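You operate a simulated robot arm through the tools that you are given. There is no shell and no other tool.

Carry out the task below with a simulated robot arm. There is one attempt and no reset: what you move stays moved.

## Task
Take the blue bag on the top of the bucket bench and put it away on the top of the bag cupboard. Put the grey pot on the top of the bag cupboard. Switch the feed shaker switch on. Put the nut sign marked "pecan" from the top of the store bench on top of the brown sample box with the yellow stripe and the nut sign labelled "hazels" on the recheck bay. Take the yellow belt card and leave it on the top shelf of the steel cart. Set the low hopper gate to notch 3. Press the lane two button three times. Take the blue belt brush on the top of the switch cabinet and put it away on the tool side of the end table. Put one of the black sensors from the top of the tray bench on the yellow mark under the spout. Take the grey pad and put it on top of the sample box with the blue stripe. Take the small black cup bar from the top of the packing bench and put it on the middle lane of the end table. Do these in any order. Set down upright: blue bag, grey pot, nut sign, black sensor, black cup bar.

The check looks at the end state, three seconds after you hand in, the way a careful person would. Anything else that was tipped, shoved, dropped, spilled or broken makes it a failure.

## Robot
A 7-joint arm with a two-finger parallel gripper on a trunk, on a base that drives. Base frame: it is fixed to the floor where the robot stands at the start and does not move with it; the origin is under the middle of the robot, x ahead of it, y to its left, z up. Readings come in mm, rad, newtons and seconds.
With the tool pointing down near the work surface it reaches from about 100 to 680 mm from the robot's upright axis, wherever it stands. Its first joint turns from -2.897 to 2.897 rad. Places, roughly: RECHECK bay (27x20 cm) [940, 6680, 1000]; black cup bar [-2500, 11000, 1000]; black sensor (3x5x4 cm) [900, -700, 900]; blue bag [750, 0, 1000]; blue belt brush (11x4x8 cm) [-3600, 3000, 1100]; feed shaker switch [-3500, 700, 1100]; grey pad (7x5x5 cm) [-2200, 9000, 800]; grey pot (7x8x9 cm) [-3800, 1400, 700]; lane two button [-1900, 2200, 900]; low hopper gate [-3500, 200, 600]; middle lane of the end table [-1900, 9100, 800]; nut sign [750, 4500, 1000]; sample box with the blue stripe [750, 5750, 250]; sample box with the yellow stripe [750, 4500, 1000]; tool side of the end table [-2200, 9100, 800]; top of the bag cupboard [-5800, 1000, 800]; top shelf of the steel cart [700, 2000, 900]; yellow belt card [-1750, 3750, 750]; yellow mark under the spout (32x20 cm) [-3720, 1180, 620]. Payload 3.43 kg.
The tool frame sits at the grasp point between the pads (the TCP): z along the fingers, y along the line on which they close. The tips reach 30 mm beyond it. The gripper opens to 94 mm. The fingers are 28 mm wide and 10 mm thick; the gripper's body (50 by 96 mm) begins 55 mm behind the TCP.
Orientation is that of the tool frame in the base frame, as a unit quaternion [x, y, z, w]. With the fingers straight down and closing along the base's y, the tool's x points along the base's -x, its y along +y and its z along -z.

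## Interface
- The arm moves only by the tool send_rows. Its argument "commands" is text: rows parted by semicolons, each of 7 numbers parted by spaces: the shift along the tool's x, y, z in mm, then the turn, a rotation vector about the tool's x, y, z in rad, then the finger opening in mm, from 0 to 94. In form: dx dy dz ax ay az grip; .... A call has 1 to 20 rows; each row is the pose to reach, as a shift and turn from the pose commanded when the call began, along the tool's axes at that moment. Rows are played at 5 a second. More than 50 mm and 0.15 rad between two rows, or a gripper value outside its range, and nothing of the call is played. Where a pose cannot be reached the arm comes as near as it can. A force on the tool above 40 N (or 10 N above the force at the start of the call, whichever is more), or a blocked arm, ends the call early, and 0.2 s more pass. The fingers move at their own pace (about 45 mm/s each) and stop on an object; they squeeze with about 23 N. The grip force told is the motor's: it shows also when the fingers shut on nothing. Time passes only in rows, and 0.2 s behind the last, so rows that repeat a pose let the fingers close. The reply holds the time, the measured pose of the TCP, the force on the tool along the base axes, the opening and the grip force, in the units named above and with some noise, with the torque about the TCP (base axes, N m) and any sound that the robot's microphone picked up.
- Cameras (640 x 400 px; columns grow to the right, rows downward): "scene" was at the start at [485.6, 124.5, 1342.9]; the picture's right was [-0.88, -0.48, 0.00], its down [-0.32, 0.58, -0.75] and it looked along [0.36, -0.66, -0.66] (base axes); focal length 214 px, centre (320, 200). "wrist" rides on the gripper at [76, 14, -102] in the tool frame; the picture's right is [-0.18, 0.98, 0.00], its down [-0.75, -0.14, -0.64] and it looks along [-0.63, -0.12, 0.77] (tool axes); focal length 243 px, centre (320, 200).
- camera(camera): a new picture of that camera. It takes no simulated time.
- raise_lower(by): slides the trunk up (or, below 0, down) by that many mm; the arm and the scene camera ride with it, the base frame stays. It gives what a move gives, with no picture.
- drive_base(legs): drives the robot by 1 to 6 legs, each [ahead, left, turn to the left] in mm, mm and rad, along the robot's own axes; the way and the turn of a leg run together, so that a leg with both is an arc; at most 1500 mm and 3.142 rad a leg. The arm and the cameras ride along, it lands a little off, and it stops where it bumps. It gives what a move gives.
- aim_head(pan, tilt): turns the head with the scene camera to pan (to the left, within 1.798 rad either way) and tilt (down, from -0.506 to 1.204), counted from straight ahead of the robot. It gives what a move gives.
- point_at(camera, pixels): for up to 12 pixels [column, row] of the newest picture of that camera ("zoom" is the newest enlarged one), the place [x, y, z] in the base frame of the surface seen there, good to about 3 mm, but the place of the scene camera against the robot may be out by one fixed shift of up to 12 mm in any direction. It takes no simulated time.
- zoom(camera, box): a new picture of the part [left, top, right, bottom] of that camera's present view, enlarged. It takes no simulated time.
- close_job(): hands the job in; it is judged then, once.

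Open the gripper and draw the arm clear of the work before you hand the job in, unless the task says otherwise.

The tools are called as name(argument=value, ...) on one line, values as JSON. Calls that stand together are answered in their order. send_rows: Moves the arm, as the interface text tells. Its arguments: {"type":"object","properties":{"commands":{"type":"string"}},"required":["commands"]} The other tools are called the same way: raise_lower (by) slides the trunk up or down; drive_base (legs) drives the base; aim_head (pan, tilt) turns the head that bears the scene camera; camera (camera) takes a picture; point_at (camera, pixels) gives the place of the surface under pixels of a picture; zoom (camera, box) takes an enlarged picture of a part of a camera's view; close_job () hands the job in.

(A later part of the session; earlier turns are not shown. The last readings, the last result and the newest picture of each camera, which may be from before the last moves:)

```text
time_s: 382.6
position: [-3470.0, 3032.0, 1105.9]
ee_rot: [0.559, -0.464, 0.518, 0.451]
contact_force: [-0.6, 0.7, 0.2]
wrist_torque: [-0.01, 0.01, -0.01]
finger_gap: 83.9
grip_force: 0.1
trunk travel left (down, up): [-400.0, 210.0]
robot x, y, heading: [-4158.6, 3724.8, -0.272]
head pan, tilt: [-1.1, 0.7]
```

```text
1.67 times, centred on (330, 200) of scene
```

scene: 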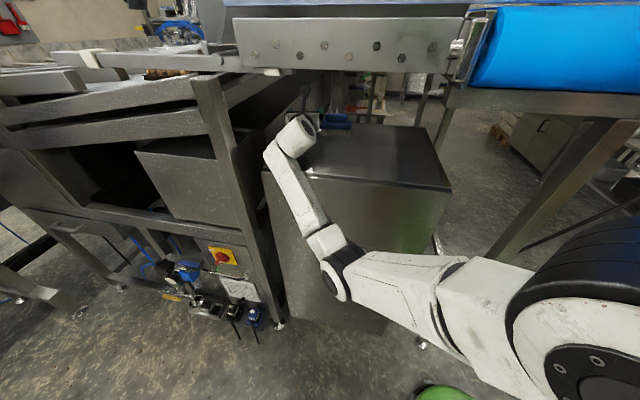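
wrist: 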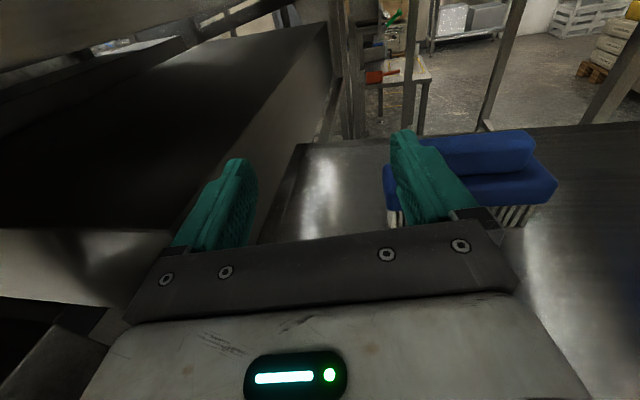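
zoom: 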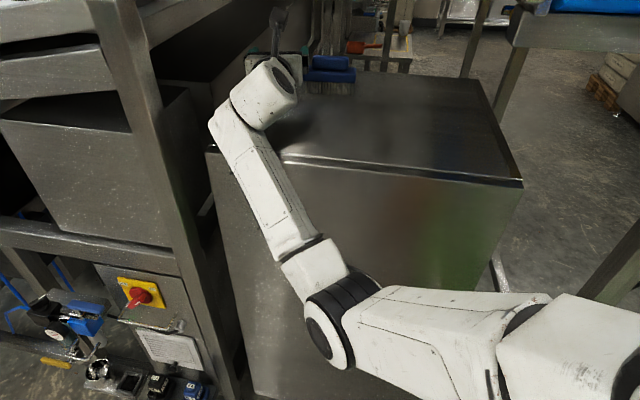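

The forearm rises from a low elbow (z≈960) and rests on the cabinet's front edge; the brush itself has not moved. I lift the hand slightly and back the base out by 120 mm.

send_rows(commands="15 0 -15 0 0 0 84; 25 0 -35 0 0 0 84")

drive_base(legs=[[-50, 109, 0]])

camera(camera="scene")

camera(camera="wrist")

```text
time_s: 383.2
position: [-3475.1, 3060.6, 1126.5]
ee_rot: [0.562, -0.466, 0.513, 0.451]
contact_force: [0.0, 0.4, 0.0]
wrist_torque: [-0.01, -0.01, 0.03]
finger_gap: 84.1
grip_force: 0.1
trunk travel left (down, up): [-400.0, 210.0]
robot x, y, heading: [-4147.1, 3722.8, -0.267]
head pan, tilt: [-1.1, 0.7]
```

```text
time_s: 384.4
position: [-3493.9, 3179.3, 1126.8]
ee_rot: [0.562, -0.465, 0.514, 0.452]
contact_force: [-0.2, -0.9, -0.3]
wrist_torque: [0.02, -0.02, -0.01]
finger_gap: 84.0
grip_force: 0.1
trunk travel left (down, up): [-400.0, 210.0]
robot x, y, heading: [-4170.5, 3843.5, -0.266]
head pan, tilt: [-1.1, 0.7]
```

```text
taken
```

scene: 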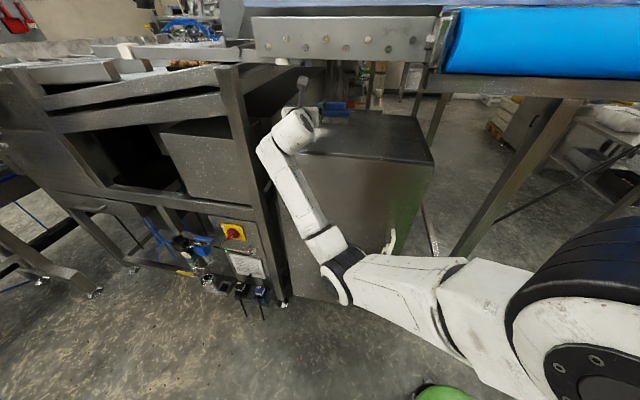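

```text
taken
```

wrist: 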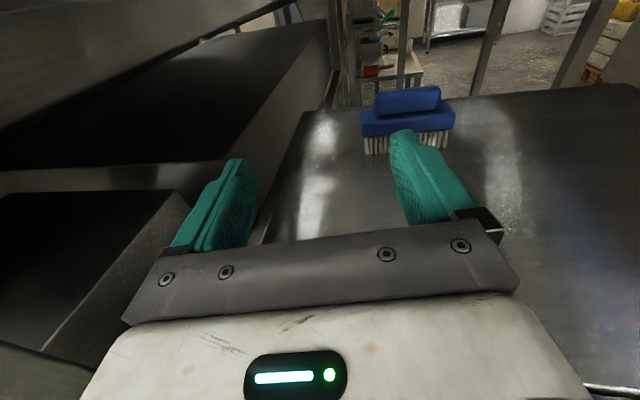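

The brush is still in place. With the base further back the arm is straighter and the elbow higher; I realign the hand with the knob and tilt it 12° down.

send_rows(commands="0 25 0 -0.03 -0.05 0 84; 0 50 5 -0.06 -0.1 0 84; -2 75 20 -0.087 -0.148 0 84; -5 87 42 -0.087 -0.148 0 84; -5 87 42 -0.087 -0.148 0 84")

camera(camera="wrist")

camera(camera="scene")

```text
time_s: 385.6
position: [-3574.3, 3126.8, 1122.8]
ee_rot: [0.578, -0.52, 0.45, 0.44]
contact_force: [0.2, -0.6, 0.7]
wrist_torque: [0.01, -0.03, -0.01]
finger_gap: 84.0
grip_force: 0.0
trunk travel left (down, up): [-400.0, 210.0]
robot x, y, heading: [-4170.5, 3842.6, -0.268]
head pan, tilt: [-1.1, 0.7]
```

```text
taken
```

wrist: 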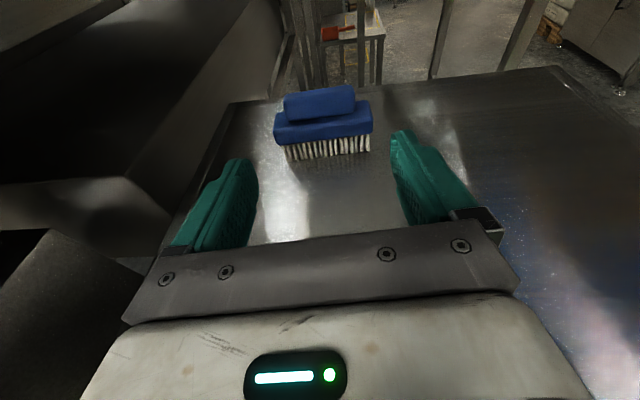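

```text
taken
```

scene: 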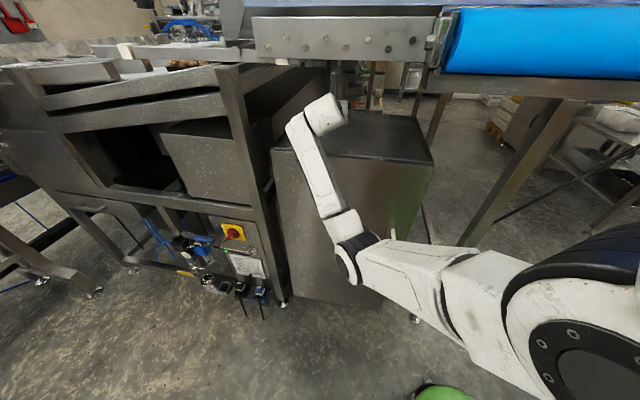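

point_at(camera="scene", pixels=[[345, 260], [338, 225], [325, 195], [312, 160], [300, 130], [330, 105], [345, 150], [355, 280]])

point_at(camera="wrist", pixels=[[288, 110], [354, 102], [320, 105], [320, 92], [322, 118], [276, 128], [370, 120]])

```text
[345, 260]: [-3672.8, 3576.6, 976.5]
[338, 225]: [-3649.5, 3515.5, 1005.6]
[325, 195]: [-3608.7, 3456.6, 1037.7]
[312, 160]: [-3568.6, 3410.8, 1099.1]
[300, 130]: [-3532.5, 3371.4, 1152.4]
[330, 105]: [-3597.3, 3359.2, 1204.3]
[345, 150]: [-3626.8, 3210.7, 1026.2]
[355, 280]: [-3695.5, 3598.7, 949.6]
```

```text
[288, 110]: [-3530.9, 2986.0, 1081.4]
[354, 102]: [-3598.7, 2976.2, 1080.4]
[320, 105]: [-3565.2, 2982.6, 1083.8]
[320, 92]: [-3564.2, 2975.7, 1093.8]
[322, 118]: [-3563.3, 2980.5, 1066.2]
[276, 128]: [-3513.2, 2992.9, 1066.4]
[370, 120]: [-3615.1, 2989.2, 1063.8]
```

The forearm would pass just over the cabinet edge with little room. I raise the trunk by 150 mm and lower the arm by the same to lift the elbow.

send_rows(commands="0 0 -30 0 0 0 84; 0 0 -60 0 0 0 84; 0 0 -90 0 0 0 84")

raise_lower(by=120)

send_rows(commands="-30 0 6 0 0 0 84; -60 0 13 0 0 0 84; -90 0 19 0 0 0 84; -117 0 25 0 0 0 84; -117 0 25 0 0 0 84")

camera(camera="scene")

camera(camera="wrist")

```text
time_s: 386.4
position: [-3579.0, 3212.8, 1143.4]
ee_rot: [0.578, -0.52, 0.45, 0.44]
contact_force: [0.5, -0.5, 0.5]
wrist_torque: [-0.04, 0.01, -0.01]
finger_gap: 83.8
grip_force: 0.2
trunk travel left (down, up): [-400.0, 210.0]
robot x, y, heading: [-4173.1, 3844.3, -0.272]
head pan, tilt: [-1.1, 0.7]
```

```text
time_s: 387.6
position: [-3578.9, 3214.0, 1237.1]
ee_rot: [0.584, -0.526, 0.443, 0.433]
contact_force: [-1.7, 3.6, -7.1]
wrist_torque: [-0.39, -0.46, -0.17]
finger_gap: 84.9
grip_force: 0.8
trunk travel left (down, up): [-505.0, 105.0]
robot x, y, heading: [-4172.6, 3842.6, -0.27]
head pan, tilt: [-1.1, 0.7]
stopped: the force on the tool passed its limit at 58 N (the readings are from after the stop); the commanded pose is now the measured one
```

```text
time_s: 388.8
position: [-3585.3, 3216.5, 1118.0]
ee_rot: [0.581, -0.525, 0.444, 0.435]
contact_force: [-0.6, -0.6, -0.7]
wrist_torque: [0.0, -0.01, 0.02]
finger_gap: 84.2
grip_force: 0.0
trunk travel left (down, up): [-505.0, 105.0]
robot x, y, heading: [-4170.4, 3844.0, -0.266]
head pan, tilt: [-1.1, 0.7]
```

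```text
taken
```

scene: 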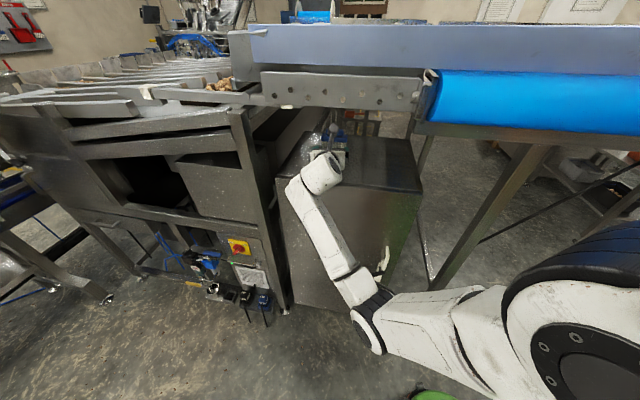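

```text
taken
```

wrist: 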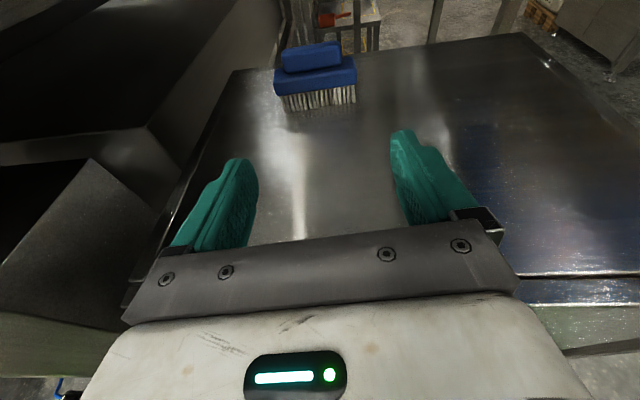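

The hand touched the plate above as the trunk rose (I should have lowered first), but nothing shifted. Trunk is now +105; I measure the elbow and forearm.

point_at(camera="scene", pixels=[[365, 335], [350, 290], [335, 265], [320, 230], [300, 195], [320, 175], [380, 310], [345, 295], [400, 175]])

```text
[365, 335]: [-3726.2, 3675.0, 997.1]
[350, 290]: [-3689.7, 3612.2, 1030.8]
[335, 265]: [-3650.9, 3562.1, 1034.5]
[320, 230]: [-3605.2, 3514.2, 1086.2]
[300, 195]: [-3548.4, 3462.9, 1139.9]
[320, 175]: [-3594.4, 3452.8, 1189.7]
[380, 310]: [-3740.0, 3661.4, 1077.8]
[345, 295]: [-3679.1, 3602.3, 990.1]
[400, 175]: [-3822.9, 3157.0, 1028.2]
```

Elbow is at z≈1020 now, better. I advance half-way (about 120 mm) along the tool and look again.

send_rows(commands="4 -2 30 0 0 0 84; 8 -4 60 0 0 0 84; 12 -6 90 0 0 0 84; 16 -6 120 0 0 0 84; 16 -6 120 0 0 0 84")

camera(camera="scene")

point_at(camera="scene", pixels=[[350, 310], [340, 280], [325, 240], [315, 205], [305, 175], [325, 150], [360, 290], [345, 200]])

```text
time_s: 390.0
position: [-3569.8, 3096.1, 1105.8]
ee_rot: [0.582, -0.525, 0.444, 0.435]
contact_force: [0.1, 0.1, 0.2]
wrist_torque: [-0.02, -0.01, -0.02]
finger_gap: 84.2
grip_force: 0.1
trunk travel left (down, up): [-505.0, 105.0]
robot x, y, heading: [-4172.0, 3846.1, -0.27]
head pan, tilt: [-1.1, 0.7]
```

```text
taken
```

scene: 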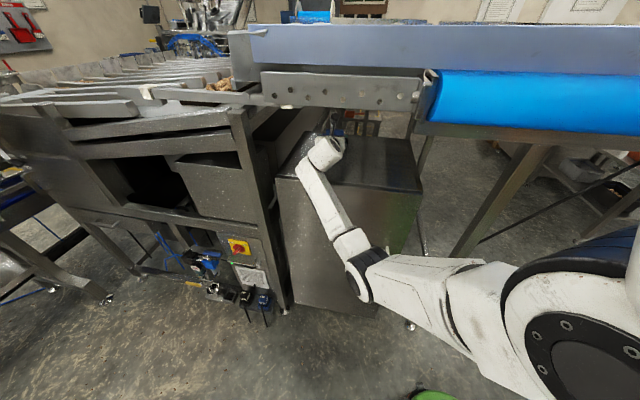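

```text
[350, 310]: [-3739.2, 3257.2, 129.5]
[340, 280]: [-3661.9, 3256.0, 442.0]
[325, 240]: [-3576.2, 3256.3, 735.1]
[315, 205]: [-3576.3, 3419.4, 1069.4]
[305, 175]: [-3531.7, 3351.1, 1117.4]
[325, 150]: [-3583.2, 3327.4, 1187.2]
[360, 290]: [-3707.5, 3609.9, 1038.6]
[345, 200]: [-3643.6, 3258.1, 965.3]
```

The forearm would still scrape the cabinet edge. I retreat horizontally, then raise the trunk while lowering the arm, so as to come in with a steeper tilt (22°).

send_rows(commands="-9 -3 -38 0 0 0 84; -18 -6 -76 0 0 0 84; -26 -8 -114 0 0 0 84; -35 -11 -152 0 0 0 84; -44 -13 -190 0 0 0 84; -53 -16 -228 0 0 0 84; -53 -16 -228 0 0 0 84")

send_rows(commands="-24 0 5 0 -0.05 0 84; -49 0 11 0 -0.1 0 84; -73 0 17 0 -0.157 0 84; -97 0 22 0 -0.157 0 84; -97 0 22 0 -0.157 0 84")

raise_lower(by=100)

camera(camera="scene")

camera(camera="wrist")

```text
time_s: 391.6
position: [-3571.2, 3331.0, 1105.1]
ee_rot: [0.582, -0.526, 0.443, 0.434]
contact_force: [-0.4, 0.7, 0.4]
wrist_torque: [-0.01, 0.02, 0.0]
finger_gap: 84.1
grip_force: 0.1
trunk travel left (down, up): [-505.0, 105.0]
robot x, y, heading: [-4167.2, 3845.4, -0.27]
head pan, tilt: [-1.1, 0.7]
```

```text
time_s: 392.8
position: [-3574.9, 3332.5, 1004.8]
ee_rot: [0.615, -0.558, 0.396, 0.392]
contact_force: [0.3, 0.4, 0.1]
wrist_torque: [0.05, -0.04, 0.01]
finger_gap: 84.0
grip_force: 0.1
trunk travel left (down, up): [-505.0, 105.0]
robot x, y, heading: [-4172.6, 3840.2, -0.265]
head pan, tilt: [-1.1, 0.7]
```

```text
time_s: 394.1
position: [-3574.9, 3332.5, 1105.9]
ee_rot: [0.616, -0.557, 0.397, 0.391]
contact_force: [-0.6, 0.1, -0.4]
wrist_torque: [0.01, 0.0, 0.0]
finger_gap: 84.0
grip_force: 0.0
trunk travel left (down, up): [-605.0, 5.0]
robot x, y, heading: [-4167.7, 3842.7, -0.264]
head pan, tilt: [-1.1, 0.7]
```

```text
taken
```

scene: 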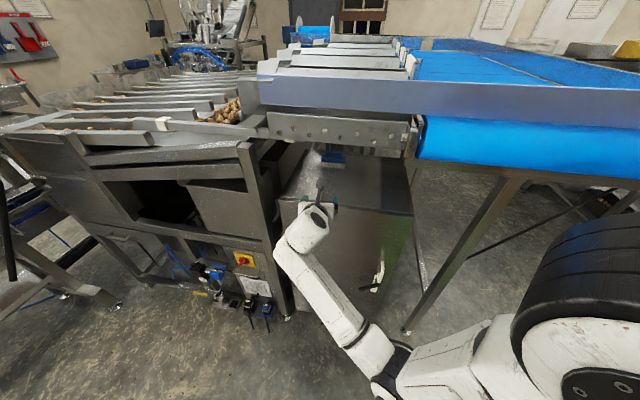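

```text
taken
```

wrist: 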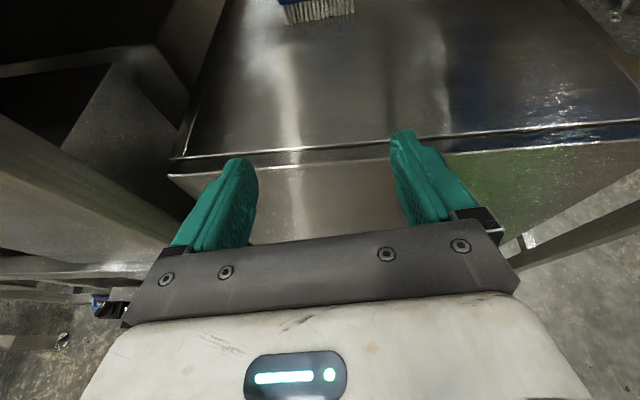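

The tool is tilted 22°. I advance horizontally about 150 mm over the cabinet top and check the forearm.

send_rows(commands="13 1.6 36 0 0 0 84; 26 3.2 72 0 0 0 84; 39 4.8 108 0 0 0 84; 52 6.4 142 0 0 0 84; 62 7.6 168 0 0 0 84; 62 7.6 168 0 0 0 84")

camera(camera="scene")

camera(camera="wrist")

```text
time_s: 395.5
position: [-3572.0, 3151.7, 1099.9]
ee_rot: [0.615, -0.557, 0.397, 0.392]
contact_force: [0.3, 0.2, 0.7]
wrist_torque: [0.02, -0.02, 0.02]
finger_gap: 83.6
grip_force: 0.0
trunk travel left (down, up): [-605.0, 5.0]
robot x, y, heading: [-4172.0, 3844.3, -0.269]
head pan, tilt: [-1.1, 0.7]
```

```text
taken
```

scene: 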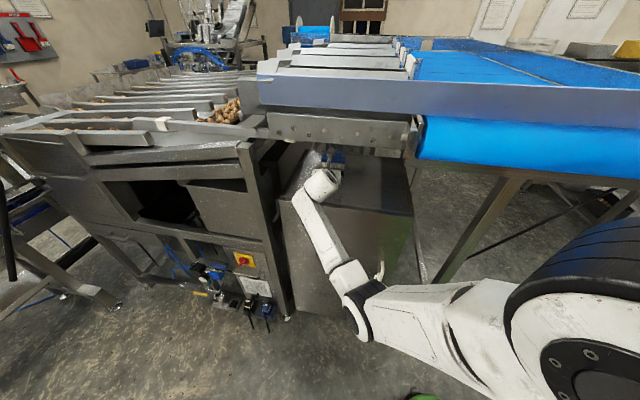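

```text
taken
```

wrist: 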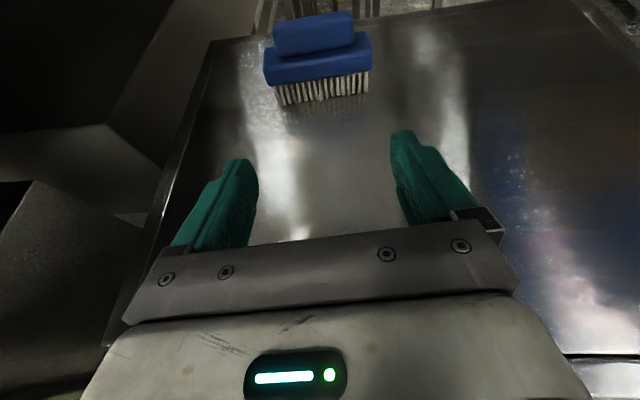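

point_at(camera="scene", pixels=[[355, 320], [350, 285], [335, 255], [325, 230], [305, 205], [300, 185], [325, 180], [370, 295], [345, 340]])

point_at(camera="wrist", pixels=[[276, 40], [352, 35], [314, 38], [314, 18], [266, 70], [368, 60], [318, 72], [275, 52], [354, 45]])

```text
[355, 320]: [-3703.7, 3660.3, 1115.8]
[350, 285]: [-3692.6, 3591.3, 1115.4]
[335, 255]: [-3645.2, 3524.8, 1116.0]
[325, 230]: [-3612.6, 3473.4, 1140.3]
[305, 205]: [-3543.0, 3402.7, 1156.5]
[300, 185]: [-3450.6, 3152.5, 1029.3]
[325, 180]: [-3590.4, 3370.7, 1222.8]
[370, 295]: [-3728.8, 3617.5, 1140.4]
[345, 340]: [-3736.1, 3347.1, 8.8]
```

```text
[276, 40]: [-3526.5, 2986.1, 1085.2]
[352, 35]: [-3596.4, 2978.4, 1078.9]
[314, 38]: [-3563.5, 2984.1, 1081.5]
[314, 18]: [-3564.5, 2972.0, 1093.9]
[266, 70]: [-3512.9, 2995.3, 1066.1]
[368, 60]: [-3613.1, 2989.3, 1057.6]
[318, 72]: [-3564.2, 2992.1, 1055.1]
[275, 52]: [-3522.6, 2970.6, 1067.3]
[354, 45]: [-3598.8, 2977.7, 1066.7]
```

The forearm now stays above the cabinet edge. I advance the remaining 177 mm in small steps.

send_rows(commands="13 1 34 0 0 0 84; 26 2 68 0 0 0 84; 39 3 102 0 0 0 84; 50 3.6 130 0 0 0 84; 57 4 150 0 0 0 84; 62.4 4.4 166 0 0 0 84; 62.4 4.4 166 0 0 0 84")

camera(camera="wrist")

```text
time_s: 397.1
position: [-3563.9, 2977.7, 1095.0]
ee_rot: [0.615, -0.558, 0.396, 0.392]
contact_force: [-0.2, -0.5, -0.1]
wrist_torque: [0.01, 0.04, -0.02]
finger_gap: 84.3
grip_force: 0.0
trunk travel left (down, up): [-605.0, 5.0]
robot x, y, heading: [-4168.0, 3843.2, -0.264]
head pan, tilt: [-1.1, 0.7]
```

```text
taken
```

wrist: 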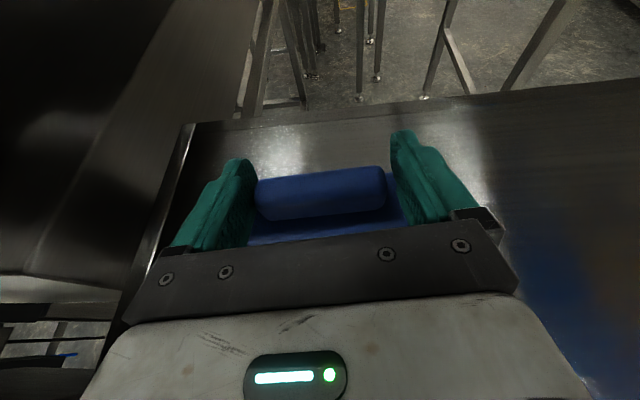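

The knob lies between the fingers. I close on it.

send_rows(commands="0 0 0 0 0 0 70; 0 0 0 0 0 0 60; 0 0 0 0 0 0 50; 0 0 0 0 0 0 50")

send_rows(commands="10 0 -4 0 0 0 50; 20 0 -8 0 0 0 50; 30 0 -12 0 0 0 50; 30 0 -12 0 0 0 50")

camera(camera="wrist")

```text
time_s: 398.1
position: [-3563.5, 2976.3, 1094.3]
ee_rot: [0.615, -0.557, 0.397, 0.392]
contact_force: [0.4, -0.8, 1.2]
wrist_torque: [-0.04, 0.0, -0.01]
finger_gap: 78.8
grip_force: 22.8
trunk travel left (down, up): [-605.0, 5.0]
robot x, y, heading: [-4167.3, 3840.9, -0.265]
head pan, tilt: [-1.1, 0.7]
```

```text
time_s: 399.1
position: [-3562.6, 2976.1, 1126.9]
ee_rot: [0.616, -0.558, 0.396, 0.391]
contact_force: [0.0, -0.8, -1.6]
wrist_torque: [0.02, -0.02, 0.0]
finger_gap: 79.0
grip_force: 23.0
trunk travel left (down, up): [-605.0, 5.0]
robot x, y, heading: [-4171.4, 3844.3, -0.267]
head pan, tilt: [-1.1, 0.7]
```

```text
taken
```

wrist: 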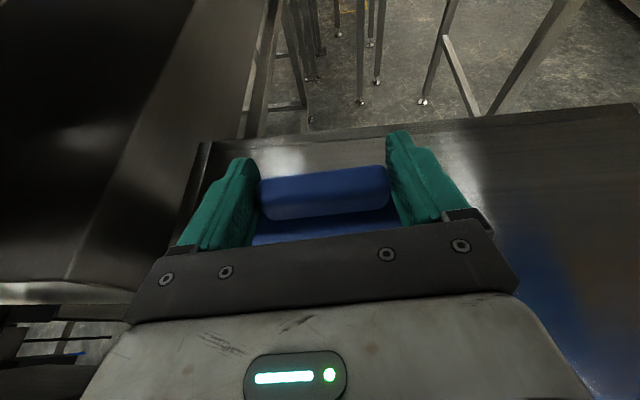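

The brush is lifted. I retreat horizontally out from under the conveyor.

send_rows(commands="-18 -1.5 -30 0 0 0 50; -33 -3 -64 0 0 0 50; -48 -5 -98 0 0 0 50; -62 -6.5 -131 0 0 0 50; -77 -8 -165 0 0 0 50; -91 -9.5 -198 0 0 0 50; -106 -11 -232 0 0 0 50; -120 -12.5 -265 0 0 0 50; -134 -14 -299 0 0 0 50; -149 -15.5 -332 0 0 0 50; -149 -15.5 -332 0 0 0 50")

camera(camera="wrist")

camera(camera="scene")

```text
time_s: 401.5
position: [-3571.5, 3341.0, 1114.4]
ee_rot: [0.616, -0.557, 0.397, 0.391]
contact_force: [0.2, 0.7, -1.5]
wrist_torque: [0.03, 0.03, -0.03]
finger_gap: 78.9
grip_force: 23.4
trunk travel left (down, up): [-605.0, 5.0]
robot x, y, heading: [-4168.9, 3843.9, -0.27]
head pan, tilt: [-1.1, 0.7]
```

```text
taken
```

wrist: 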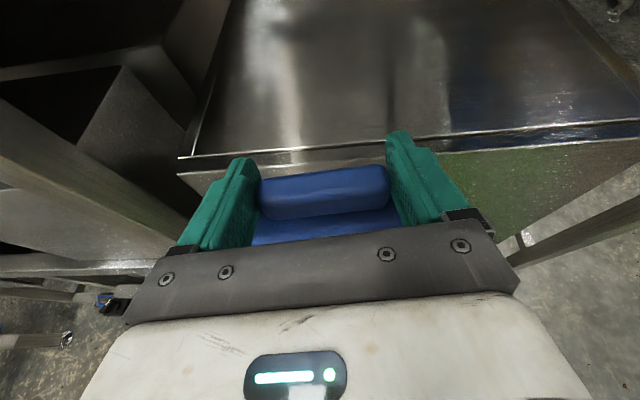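

```text
taken
```

scene: 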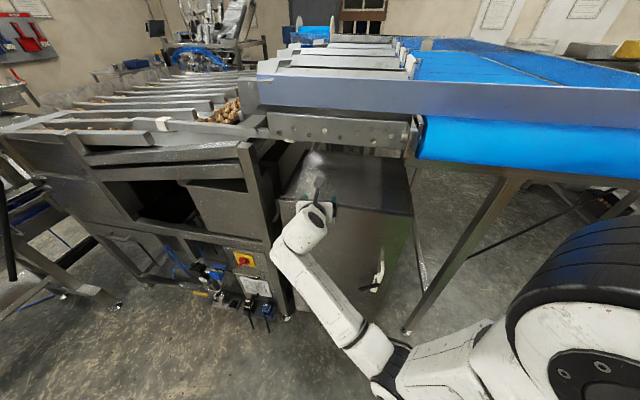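

I have the brush. I turn left away from the cabinet and look north for the way to the end table.

drive_base(legs=[[0, 0, 0.85]])

aim_head(pan=0.6, tilt=0.4)

camera(camera="scene")

point_at(camera="scene", pixels=[[320, 250], [400, 250], [480, 250], [250, 200], [320, 180], [400, 180], [150, 200], [550, 220], [600, 300], [200, 160], [300, 150], [100, 160]])

```text
time_s: 404.1
position: [-3398.2, 3964.8, 1114.4]
ee_rot: [0.792, -0.251, 0.523, 0.191]
contact_force: [-0.3, 0.2, -0.4]
wrist_torque: [0.02, 0.01, 0.0]
finger_gap: 78.9
grip_force: 23.2
trunk travel left (down, up): [-605.0, 5.0]
robot x, y, heading: [-4172.4, 3840.9, 0.586]
head pan, tilt: [-1.1, 0.7]
```

```text
time_s: 405.9
position: [-3398.7, 3965.0, 1113.8]
ee_rot: [0.791, -0.253, 0.523, 0.193]
contact_force: [0.6, -0.4, -1.1]
wrist_torque: [-0.02, 0.02, 0.01]
finger_gap: 78.7
grip_force: 22.9
trunk travel left (down, up): [-605.0, 5.0]
robot x, y, heading: [-4168.2, 3843.8, 0.588]
head pan, tilt: [0.6, 0.4]
```

```text
taken
```

scene: 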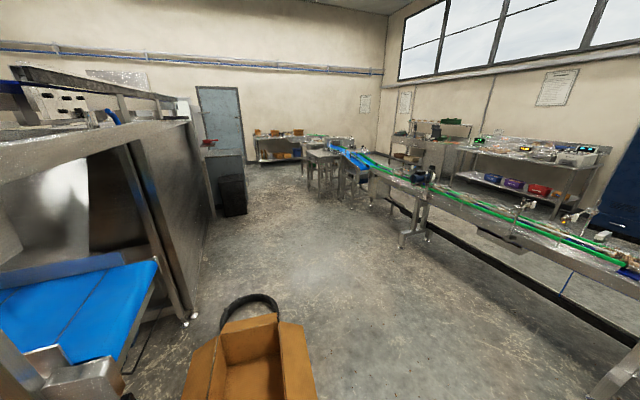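

```text
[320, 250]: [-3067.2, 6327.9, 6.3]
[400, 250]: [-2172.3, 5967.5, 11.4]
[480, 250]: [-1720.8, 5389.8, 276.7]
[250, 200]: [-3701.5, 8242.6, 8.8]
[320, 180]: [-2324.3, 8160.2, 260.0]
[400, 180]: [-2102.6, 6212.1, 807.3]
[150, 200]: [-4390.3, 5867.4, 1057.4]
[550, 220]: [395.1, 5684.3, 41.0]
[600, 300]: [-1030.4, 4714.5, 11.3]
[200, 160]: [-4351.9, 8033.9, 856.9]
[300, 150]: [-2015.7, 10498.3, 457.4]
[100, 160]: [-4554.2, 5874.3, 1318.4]
```

The way north between x≈−4350 and x≈−2200 is open. I turn to face north, slide east to x≈−3020 and drive north.

drive_base(legs=[[0, 0, 0.98], [0, -1150, 0]])

aim_head(pan=0.0, tilt=0.4)

camera(camera="scene")

```text
time_s: 414.2
position: [-2677.5, 4532.5, 1114.7]
ee_rot: [0.817, 0.146, 0.553, -0.074]
contact_force: [0.6, 0.5, -1.2]
wrist_torque: [-0.02, -0.03, 0.01]
finger_gap: 78.7
grip_force: 23.2
trunk travel left (down, up): [-605.0, 5.0]
robot x, y, heading: [-3012.0, 3825.4, 1.557]
head pan, tilt: [0.6, 0.4]
```

```text
time_s: 415.2
position: [-2676.5, 4534.0, 1114.8]
ee_rot: [0.818, 0.145, 0.552, -0.073]
contact_force: [0.5, 0.2, -1.5]
wrist_torque: [-0.03, 0.01, 0.03]
finger_gap: 78.7
grip_force: 23.2
trunk travel left (down, up): [-605.0, 5.0]
robot x, y, heading: [-3014.3, 3826.2, 1.554]
head pan, tilt: [0.0, 0.4]
```

```text
taken
```

scene: 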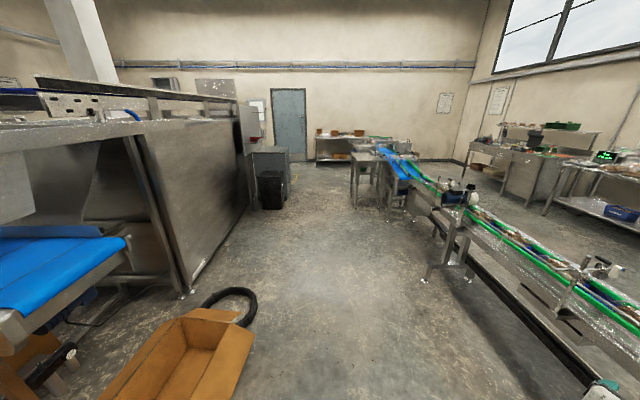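

I check the cardboard box and hose beside my path.

point_at(camera="scene", pixels=[[252, 340], [235, 395], [257, 305], [230, 288], [450, 280], [430, 282], [480, 310], [195, 290], [600, 395], [360, 200], [345, 195], [270, 205]])

```text
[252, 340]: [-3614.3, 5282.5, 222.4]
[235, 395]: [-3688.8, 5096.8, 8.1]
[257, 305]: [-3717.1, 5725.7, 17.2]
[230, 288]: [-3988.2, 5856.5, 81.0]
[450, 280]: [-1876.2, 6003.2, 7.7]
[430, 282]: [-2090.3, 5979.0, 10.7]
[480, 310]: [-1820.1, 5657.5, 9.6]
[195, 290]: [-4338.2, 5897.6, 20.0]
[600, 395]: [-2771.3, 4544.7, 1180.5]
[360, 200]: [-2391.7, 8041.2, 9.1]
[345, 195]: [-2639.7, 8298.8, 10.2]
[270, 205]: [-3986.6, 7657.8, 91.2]
```

The path is clear. I drive 3 m north.

drive_base(legs=[[1500, 0, 0], [1400, 0, 0]])

camera(camera="scene")

zoom(camera="scene", box=[300, 120, 560, 300])

```text
time_s: 429.2
position: [-2622.5, 7432.4, 1113.5]
ee_rot: [0.818, 0.145, 0.553, -0.073]
contact_force: [-0.1, 0.5, -1.5]
wrist_torque: [-0.01, 0.0, 0.01]
finger_gap: 78.6
grip_force: 23.1
trunk travel left (down, up): [-605.0, 5.0]
robot x, y, heading: [-2956.5, 6727.3, 1.558]
head pan, tilt: [0.0, 0.4]
```

```text
taken
```

scene: 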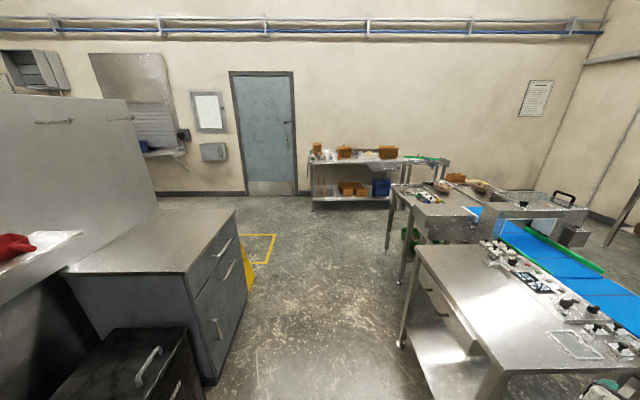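

```text
2.22 times, centred on (430, 210) of scene
```

zoom: 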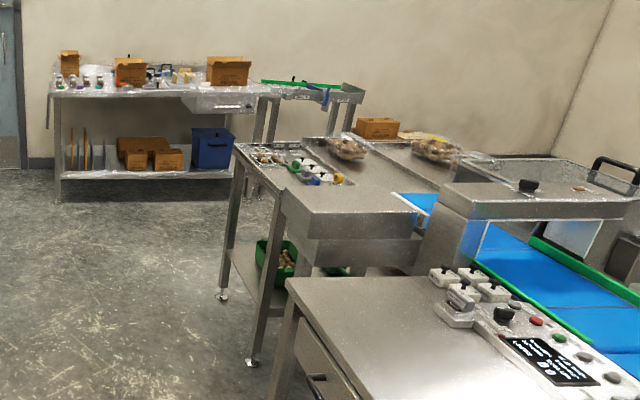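

I check the clearance to the drawer unit at left and the bench at right.

point_at(camera="scene", pixels=[[238, 300], [210, 380], [245, 250], [160, 350], [400, 345], [420, 260], [410, 215], [385, 250], [400, 280], [445, 200], [480, 185], [530, 200]])

point_at(camera="zoom", pixels=[[250, 150], [300, 170], [340, 150], [430, 150], [230, 290], [255, 360], [330, 195], [420, 200], [285, 290], [300, 365], [480, 160], [380, 130]])

```text
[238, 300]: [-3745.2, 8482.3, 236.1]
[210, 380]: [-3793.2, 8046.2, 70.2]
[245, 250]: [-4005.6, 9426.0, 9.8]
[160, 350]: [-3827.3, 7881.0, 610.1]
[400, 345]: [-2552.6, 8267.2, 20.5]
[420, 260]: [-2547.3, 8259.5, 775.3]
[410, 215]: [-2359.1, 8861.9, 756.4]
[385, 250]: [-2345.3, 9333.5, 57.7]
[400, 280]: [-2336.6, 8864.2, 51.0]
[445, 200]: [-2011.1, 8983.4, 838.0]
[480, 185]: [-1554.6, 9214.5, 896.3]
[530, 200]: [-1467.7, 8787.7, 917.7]
```

```text
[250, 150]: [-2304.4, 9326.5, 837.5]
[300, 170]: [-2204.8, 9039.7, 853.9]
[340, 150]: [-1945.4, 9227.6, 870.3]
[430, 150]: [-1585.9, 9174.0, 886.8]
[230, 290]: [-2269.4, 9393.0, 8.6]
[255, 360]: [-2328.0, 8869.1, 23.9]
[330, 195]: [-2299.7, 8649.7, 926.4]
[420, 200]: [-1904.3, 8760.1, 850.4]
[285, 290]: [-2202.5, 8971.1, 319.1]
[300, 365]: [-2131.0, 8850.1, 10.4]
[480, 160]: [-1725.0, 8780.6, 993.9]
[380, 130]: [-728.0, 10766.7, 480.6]
```

The end table's west edge is at x≈−2350, y 8860–9400. I drive to about y=8450 and look at it from above.

drive_base(legs=[[1450, 40, 0], [300, 0, 0]])

aim_head(pan=-0.7, tilt=0.6)

camera(camera="scene")

zoom(camera="scene", box=[220, 120, 520, 320])

```text
time_s: 438.1
position: [-2624.4, 9181.6, 1114.5]
ee_rot: [0.818, 0.142, 0.553, -0.071]
contact_force: [-0.4, -0.1, -0.6]
wrist_torque: [0.03, 0.02, 0.0]
finger_gap: 78.7
grip_force: 22.7
trunk travel left (down, up): [-605.0, 5.0]
robot x, y, heading: [-2967.4, 8481.1, 1.548]
head pan, tilt: [0.0, 0.4]
```

```text
time_s: 439.2
position: [-2623.8, 9182.3, 1114.2]
ee_rot: [0.818, 0.143, 0.553, -0.072]
contact_force: [-0.1, 0.1, -0.8]
wrist_torque: [0.0, 0.01, 0.0]
finger_gap: 78.6
grip_force: 22.8
trunk travel left (down, up): [-605.0, 5.0]
robot x, y, heading: [-2964.7, 8477.3, 1.547]
head pan, tilt: [-0.7, 0.6]
```

```text
taken
```

scene: 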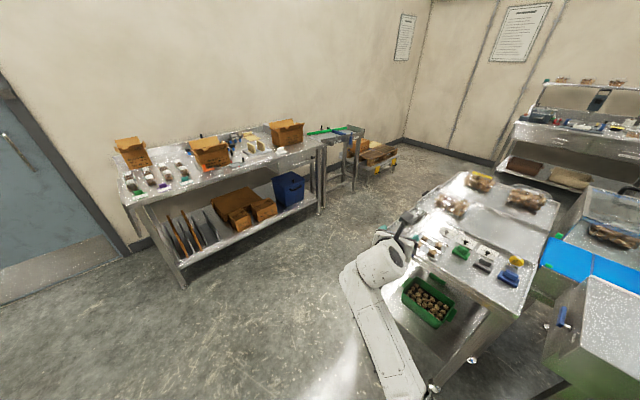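

```text
2.00 times, centred on (370, 220) of scene
```

zoom: 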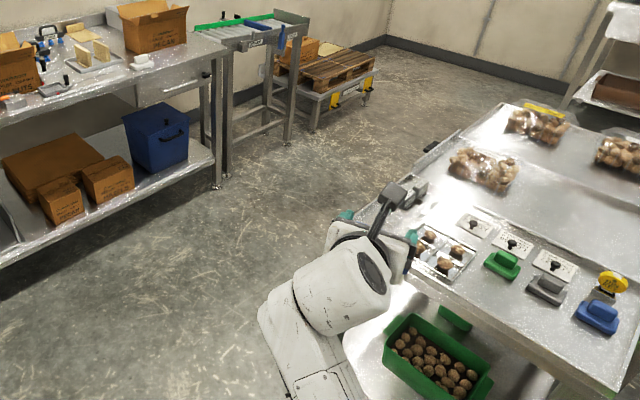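

The table's near strip holds a nut tray, green, grey and blue pads and small white plates; bags of nuts lie on the lanes. I zoom in more.

zoom(camera="scene", box=[400, 160, 560, 300])

point_at(camera="zoom", pixels=[[230, 250], [330, 290], [440, 330], [480, 260], [190, 130], [280, 180], [370, 230], [100, 230], [460, 400], [280, 70], [560, 200], [250, 320]])

```text
2.86 times, centred on (480, 230) of scene
```

zoom: 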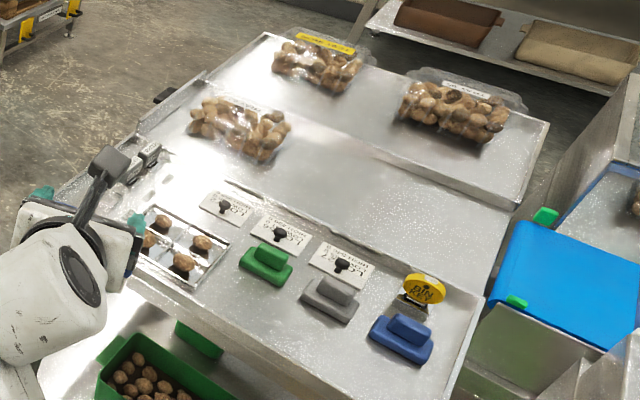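

```text
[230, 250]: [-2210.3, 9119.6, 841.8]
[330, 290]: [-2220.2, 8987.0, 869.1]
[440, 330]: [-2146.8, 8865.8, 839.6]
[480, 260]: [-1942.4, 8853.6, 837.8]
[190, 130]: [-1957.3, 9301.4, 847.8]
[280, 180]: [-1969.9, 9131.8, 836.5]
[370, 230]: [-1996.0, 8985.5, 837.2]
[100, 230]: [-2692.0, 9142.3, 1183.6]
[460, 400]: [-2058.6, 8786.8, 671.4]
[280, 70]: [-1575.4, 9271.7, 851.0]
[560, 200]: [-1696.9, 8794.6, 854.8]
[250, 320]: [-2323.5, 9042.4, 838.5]
```

The tool side is the west strip (x −2335…−2060, top z≈838 scene). There is free room in front of the pads at x≈−2295. I turn so the hand points east and look with the wrist camera.

drive_base(legs=[[0, 0, -0.307]])

camera(camera="wrist")

point_at(camera="wrist", pixels=[[320, 120], [320, 80], [320, 40], [200, 60], [450, 60], [100, 60], [550, 60], [250, 100], [420, 100]])

```text
time_s: 440.6
position: [-2426.6, 9043.7, 1113.5]
ee_rot: [0.83, 0.014, 0.557, 0.015]
contact_force: [-0.2, 0.8, -0.2]
wrist_torque: [-0.01, -0.01, 0.01]
finger_gap: 78.7
grip_force: 22.8
trunk travel left (down, up): [-605.0, 5.0]
robot x, y, heading: [-2965.7, 8482.4, 1.24]
head pan, tilt: [-0.7, 0.6]
```

```text
taken
```

wrist: 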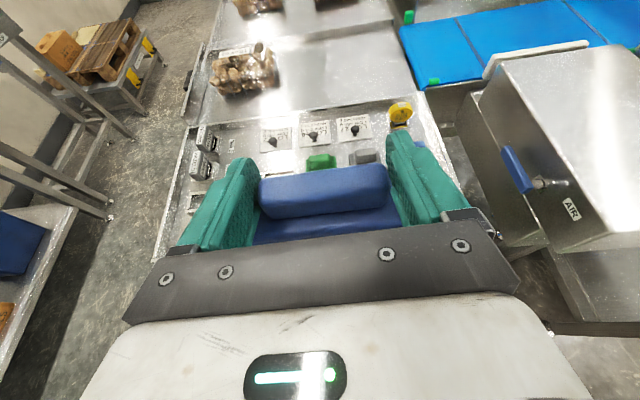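

```text
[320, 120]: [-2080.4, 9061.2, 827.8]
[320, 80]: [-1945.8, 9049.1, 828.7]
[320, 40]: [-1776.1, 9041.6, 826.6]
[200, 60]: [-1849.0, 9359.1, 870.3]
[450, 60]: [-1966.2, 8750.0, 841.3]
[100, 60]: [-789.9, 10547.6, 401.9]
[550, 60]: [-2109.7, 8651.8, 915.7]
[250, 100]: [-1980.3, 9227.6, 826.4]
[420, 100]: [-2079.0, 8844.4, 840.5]
```

aim_head(pan=-0.6, tilt=0.75)

camera(camera="scene")

zoom(camera="scene", box=[260, 100, 480, 260])

```text
time_s: 441.2
position: [-2426.6, 9044.1, 1113.9]
ee_rot: [0.831, 0.014, 0.557, 0.015]
contact_force: [-0.1, -0.2, -1.4]
wrist_torque: [-0.01, -0.03, -0.05]
finger_gap: 79.1
grip_force: 22.9
trunk travel left (down, up): [-605.0, 5.0]
robot x, y, heading: [-2964.7, 8478.1, 1.235]
head pan, tilt: [-0.6, 0.75]
```

```text
taken
```

scene: 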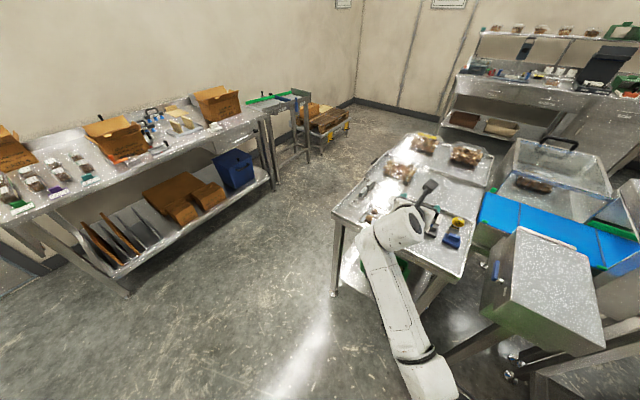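

```text
2.50 times, centred on (370, 180) of scene
```

zoom: 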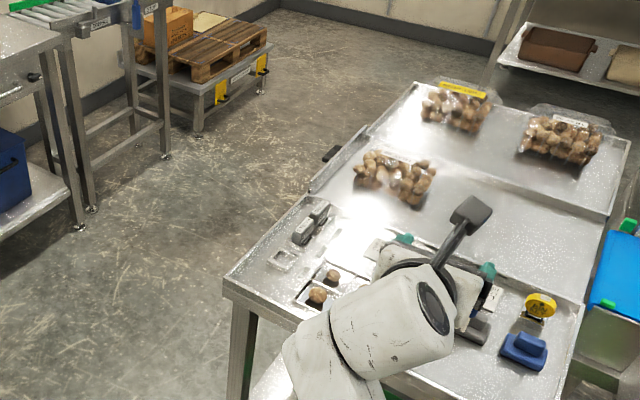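

I place the brush in front of the pads at about (−2296,8985), long side along y. I drive the hand over that spot and lower the trunk.

drive_base(legs=[[-13, -143, 0]])

raise_lower(by=-170)

camera(camera="wrist")

camera(camera="scene")

```text
time_s: 442.6
position: [-2297.6, 8986.7, 1113.3]
ee_rot: [0.83, 0.016, 0.557, 0.014]
contact_force: [0.5, 0.2, -0.2]
wrist_torque: [0.0, 0.05, 0.0]
finger_gap: 78.7
grip_force: 23.3
trunk travel left (down, up): [-605.0, 5.0]
robot x, y, heading: [-2833.5, 8421.1, 1.246]
head pan, tilt: [-0.6, 0.75]
```

```text
time_s: 444.5
position: [-2297.3, 8986.1, 943.7]
ee_rot: [0.83, 0.016, 0.557, 0.014]
contact_force: [0.8, -0.1, -0.8]
wrist_torque: [0.01, -0.03, -0.03]
finger_gap: 78.7
grip_force: 22.8
trunk travel left (down, up): [-435.0, 175.0]
robot x, y, heading: [-2835.1, 8420.6, 1.247]
head pan, tilt: [-0.6, 0.75]
```

```text
taken
```

wrist: 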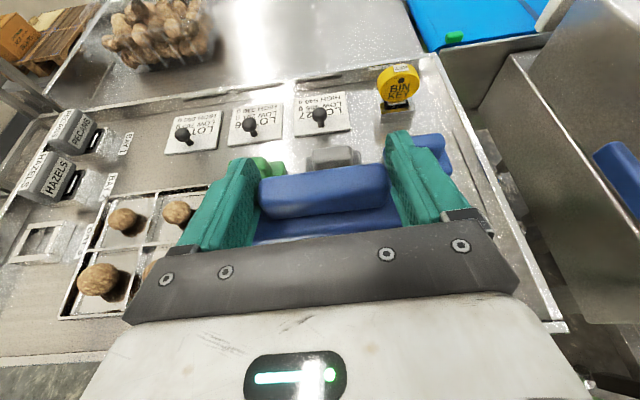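

```text
taken
```

scene: 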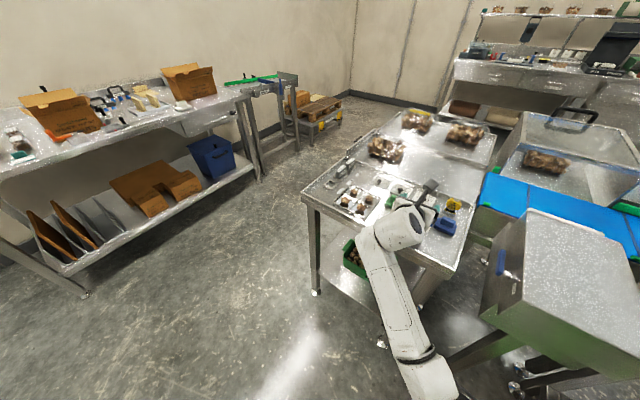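

I check where the pads are relative to the brush from the wrist camera.

point_at(camera="wrist", pixels=[[333, 157], [318, 162], [352, 160], [265, 168], [430, 148], [432, 165], [445, 170], [480, 200], [520, 260], [555, 320], [130, 320], [333, 148]])

```text
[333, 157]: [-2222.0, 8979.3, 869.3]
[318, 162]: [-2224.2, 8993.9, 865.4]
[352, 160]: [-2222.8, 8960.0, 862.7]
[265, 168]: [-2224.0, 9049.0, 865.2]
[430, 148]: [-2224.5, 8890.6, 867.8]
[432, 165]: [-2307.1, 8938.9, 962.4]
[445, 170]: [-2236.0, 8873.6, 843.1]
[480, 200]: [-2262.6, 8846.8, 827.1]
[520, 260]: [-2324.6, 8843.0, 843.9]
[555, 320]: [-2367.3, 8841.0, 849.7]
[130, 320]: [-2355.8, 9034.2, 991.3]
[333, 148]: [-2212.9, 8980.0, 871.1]
```

The brush will come down between the pads (x≥−2245) and the front edge (x≈−2365). I lower it.

send_rows(commands="-9 0 4 0 0 0 50; -18 0 7.5 0 0 0 50; -27 0 11 0 0 0 50; -33 0 13.5 0 0 0 50; -36 0 14.8 0 0 0 50; -36 0 14.8 0 0 0 50")

```text
time_s: 445.9
position: [-2297.6, 8985.2, 904.5]
ee_rot: [0.83, 0.015, 0.558, 0.013]
contact_force: [0.1, 0.5, 0.2]
wrist_torque: [0.12, -0.06, 0.0]
finger_gap: 78.8
grip_force: 23.0
trunk travel left (down, up): [-435.0, 175.0]
robot x, y, heading: [-2837.8, 8420.4, 1.243]
head pan, tilt: [-0.6, 0.75]
```

send_rows(commands="-1.5 0 0.6 0 0 0 50; -3 0 1.2 0 0 0 50; -3 0 1.2 0 0 0 50")

```text
time_s: 446.7
position: [-2297.7, 8983.6, 902.4]
ee_rot: [0.829, 0.014, 0.558, 0.015]
contact_force: [-0.3, -2.3, 15.5]
wrist_torque: [0.1, 0.06, -0.09]
finger_gap: 78.9
grip_force: 22.8
trunk travel left (down, up): [-435.0, 175.0]
robot x, y, heading: [-2836.8, 8420.1, 1.239]
head pan, tilt: [-0.6, 0.75]
```

The brush has touched down (15.5 N). I ease 1 mm and open the fingers.

send_rows(commands="1 0 -0.4 0 0 0 50; 1 0 -0.4 0 0 0 82; 1 0 -0.4 0 0 0 88; 1 0 -0.4 0 0 0 88")

camera(camera="wrist")

```text
time_s: 447.7
position: [-2298.1, 8983.9, 902.4]
ee_rot: [0.83, 0.015, 0.557, 0.015]
contact_force: [1.3, -3.0, 7.8]
wrist_torque: [0.31, -0.24, -0.05]
finger_gap: 86.2
grip_force: 0.0
trunk travel left (down, up): [-435.0, 175.0]
robot x, y, heading: [-2834.2, 8423.3, 1.241]
head pan, tilt: [-0.6, 0.75]
```

```text
taken
```

wrist: 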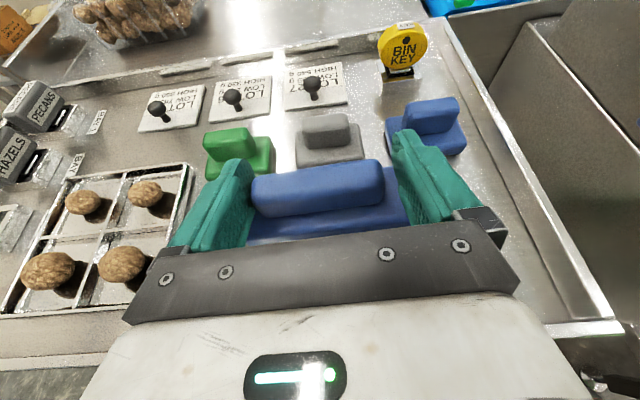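

Released; the fingers only rest lightly on the brush body. I withdraw back along the tool axis (up and west).

send_rows(commands="2 0 -5 0 0 0 88; 4 0 -25 0 0 0 88; 4 0 -60 0 0 0 88; 4 0 -100 0 0 0 88; 4 0 -140 0 0 0 88; 4 0 -180 0 0 0 88")

camera(camera="wrist")

```text
time_s: 449.1
position: [-2461.9, 8986.9, 975.1]
ee_rot: [0.83, 0.015, 0.557, 0.014]
contact_force: [-0.6, -0.4, 0.8]
wrist_torque: [0.0, 0.01, -0.01]
finger_gap: 87.9
grip_force: 0.1
trunk travel left (down, up): [-435.0, 175.0]
robot x, y, heading: [-2835.8, 8415.9, 1.239]
head pan, tilt: [-0.6, 0.75]
```

```text
taken
```

wrist: 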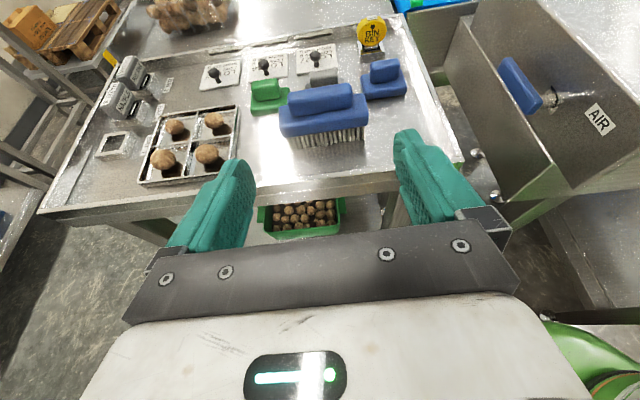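

The brush stands on the tool side. Next is the cup bar on the packing bench to the north; I drive a bit west and north and look at that bench.

drive_base(legs=[[0, 250, 0.3]])

aim_head(pan=0.0, tilt=0.45)

camera(camera="scene")

zoom(camera="scene", box=[160, 80, 480, 280])

```text
time_s: 450.9
position: [-2893.6, 9116.7, 975.4]
ee_rot: [0.818, 0.141, 0.553, -0.071]
contact_force: [0.5, -0.1, -0.1]
wrist_torque: [-0.01, -0.02, -0.02]
finger_gap: 88.0
grip_force: 0.1
trunk travel left (down, up): [-435.0, 175.0]
robot x, y, heading: [-3082.1, 8466.7, 1.55]
head pan, tilt: [-0.6, 0.75]
```

```text
time_s: 451.9
position: [-2895.3, 9116.7, 975.1]
ee_rot: [0.818, 0.142, 0.553, -0.071]
contact_force: [0.4, 0.4, -0.3]
wrist_torque: [0.01, 0.03, 0.02]
finger_gap: 87.8
grip_force: 0.1
trunk travel left (down, up): [-435.0, 175.0]
robot x, y, heading: [-3083.7, 8466.7, 1.55]
head pan, tilt: [0.0, 0.45]
```

```text
taken
```

scene: 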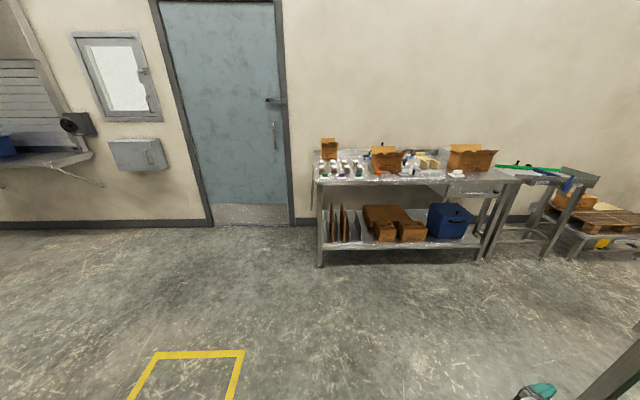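

```text
2.00 times, centred on (320, 180) of scene
```

zoom: 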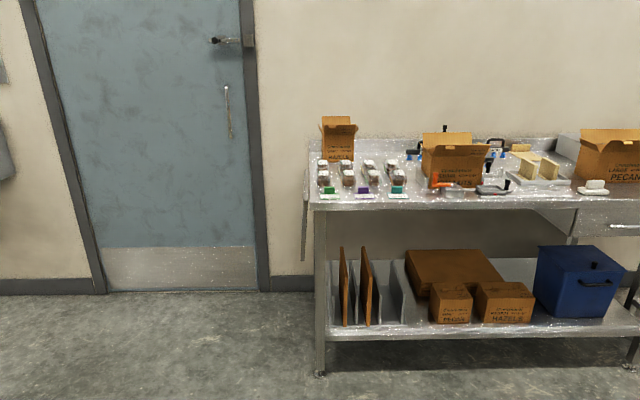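

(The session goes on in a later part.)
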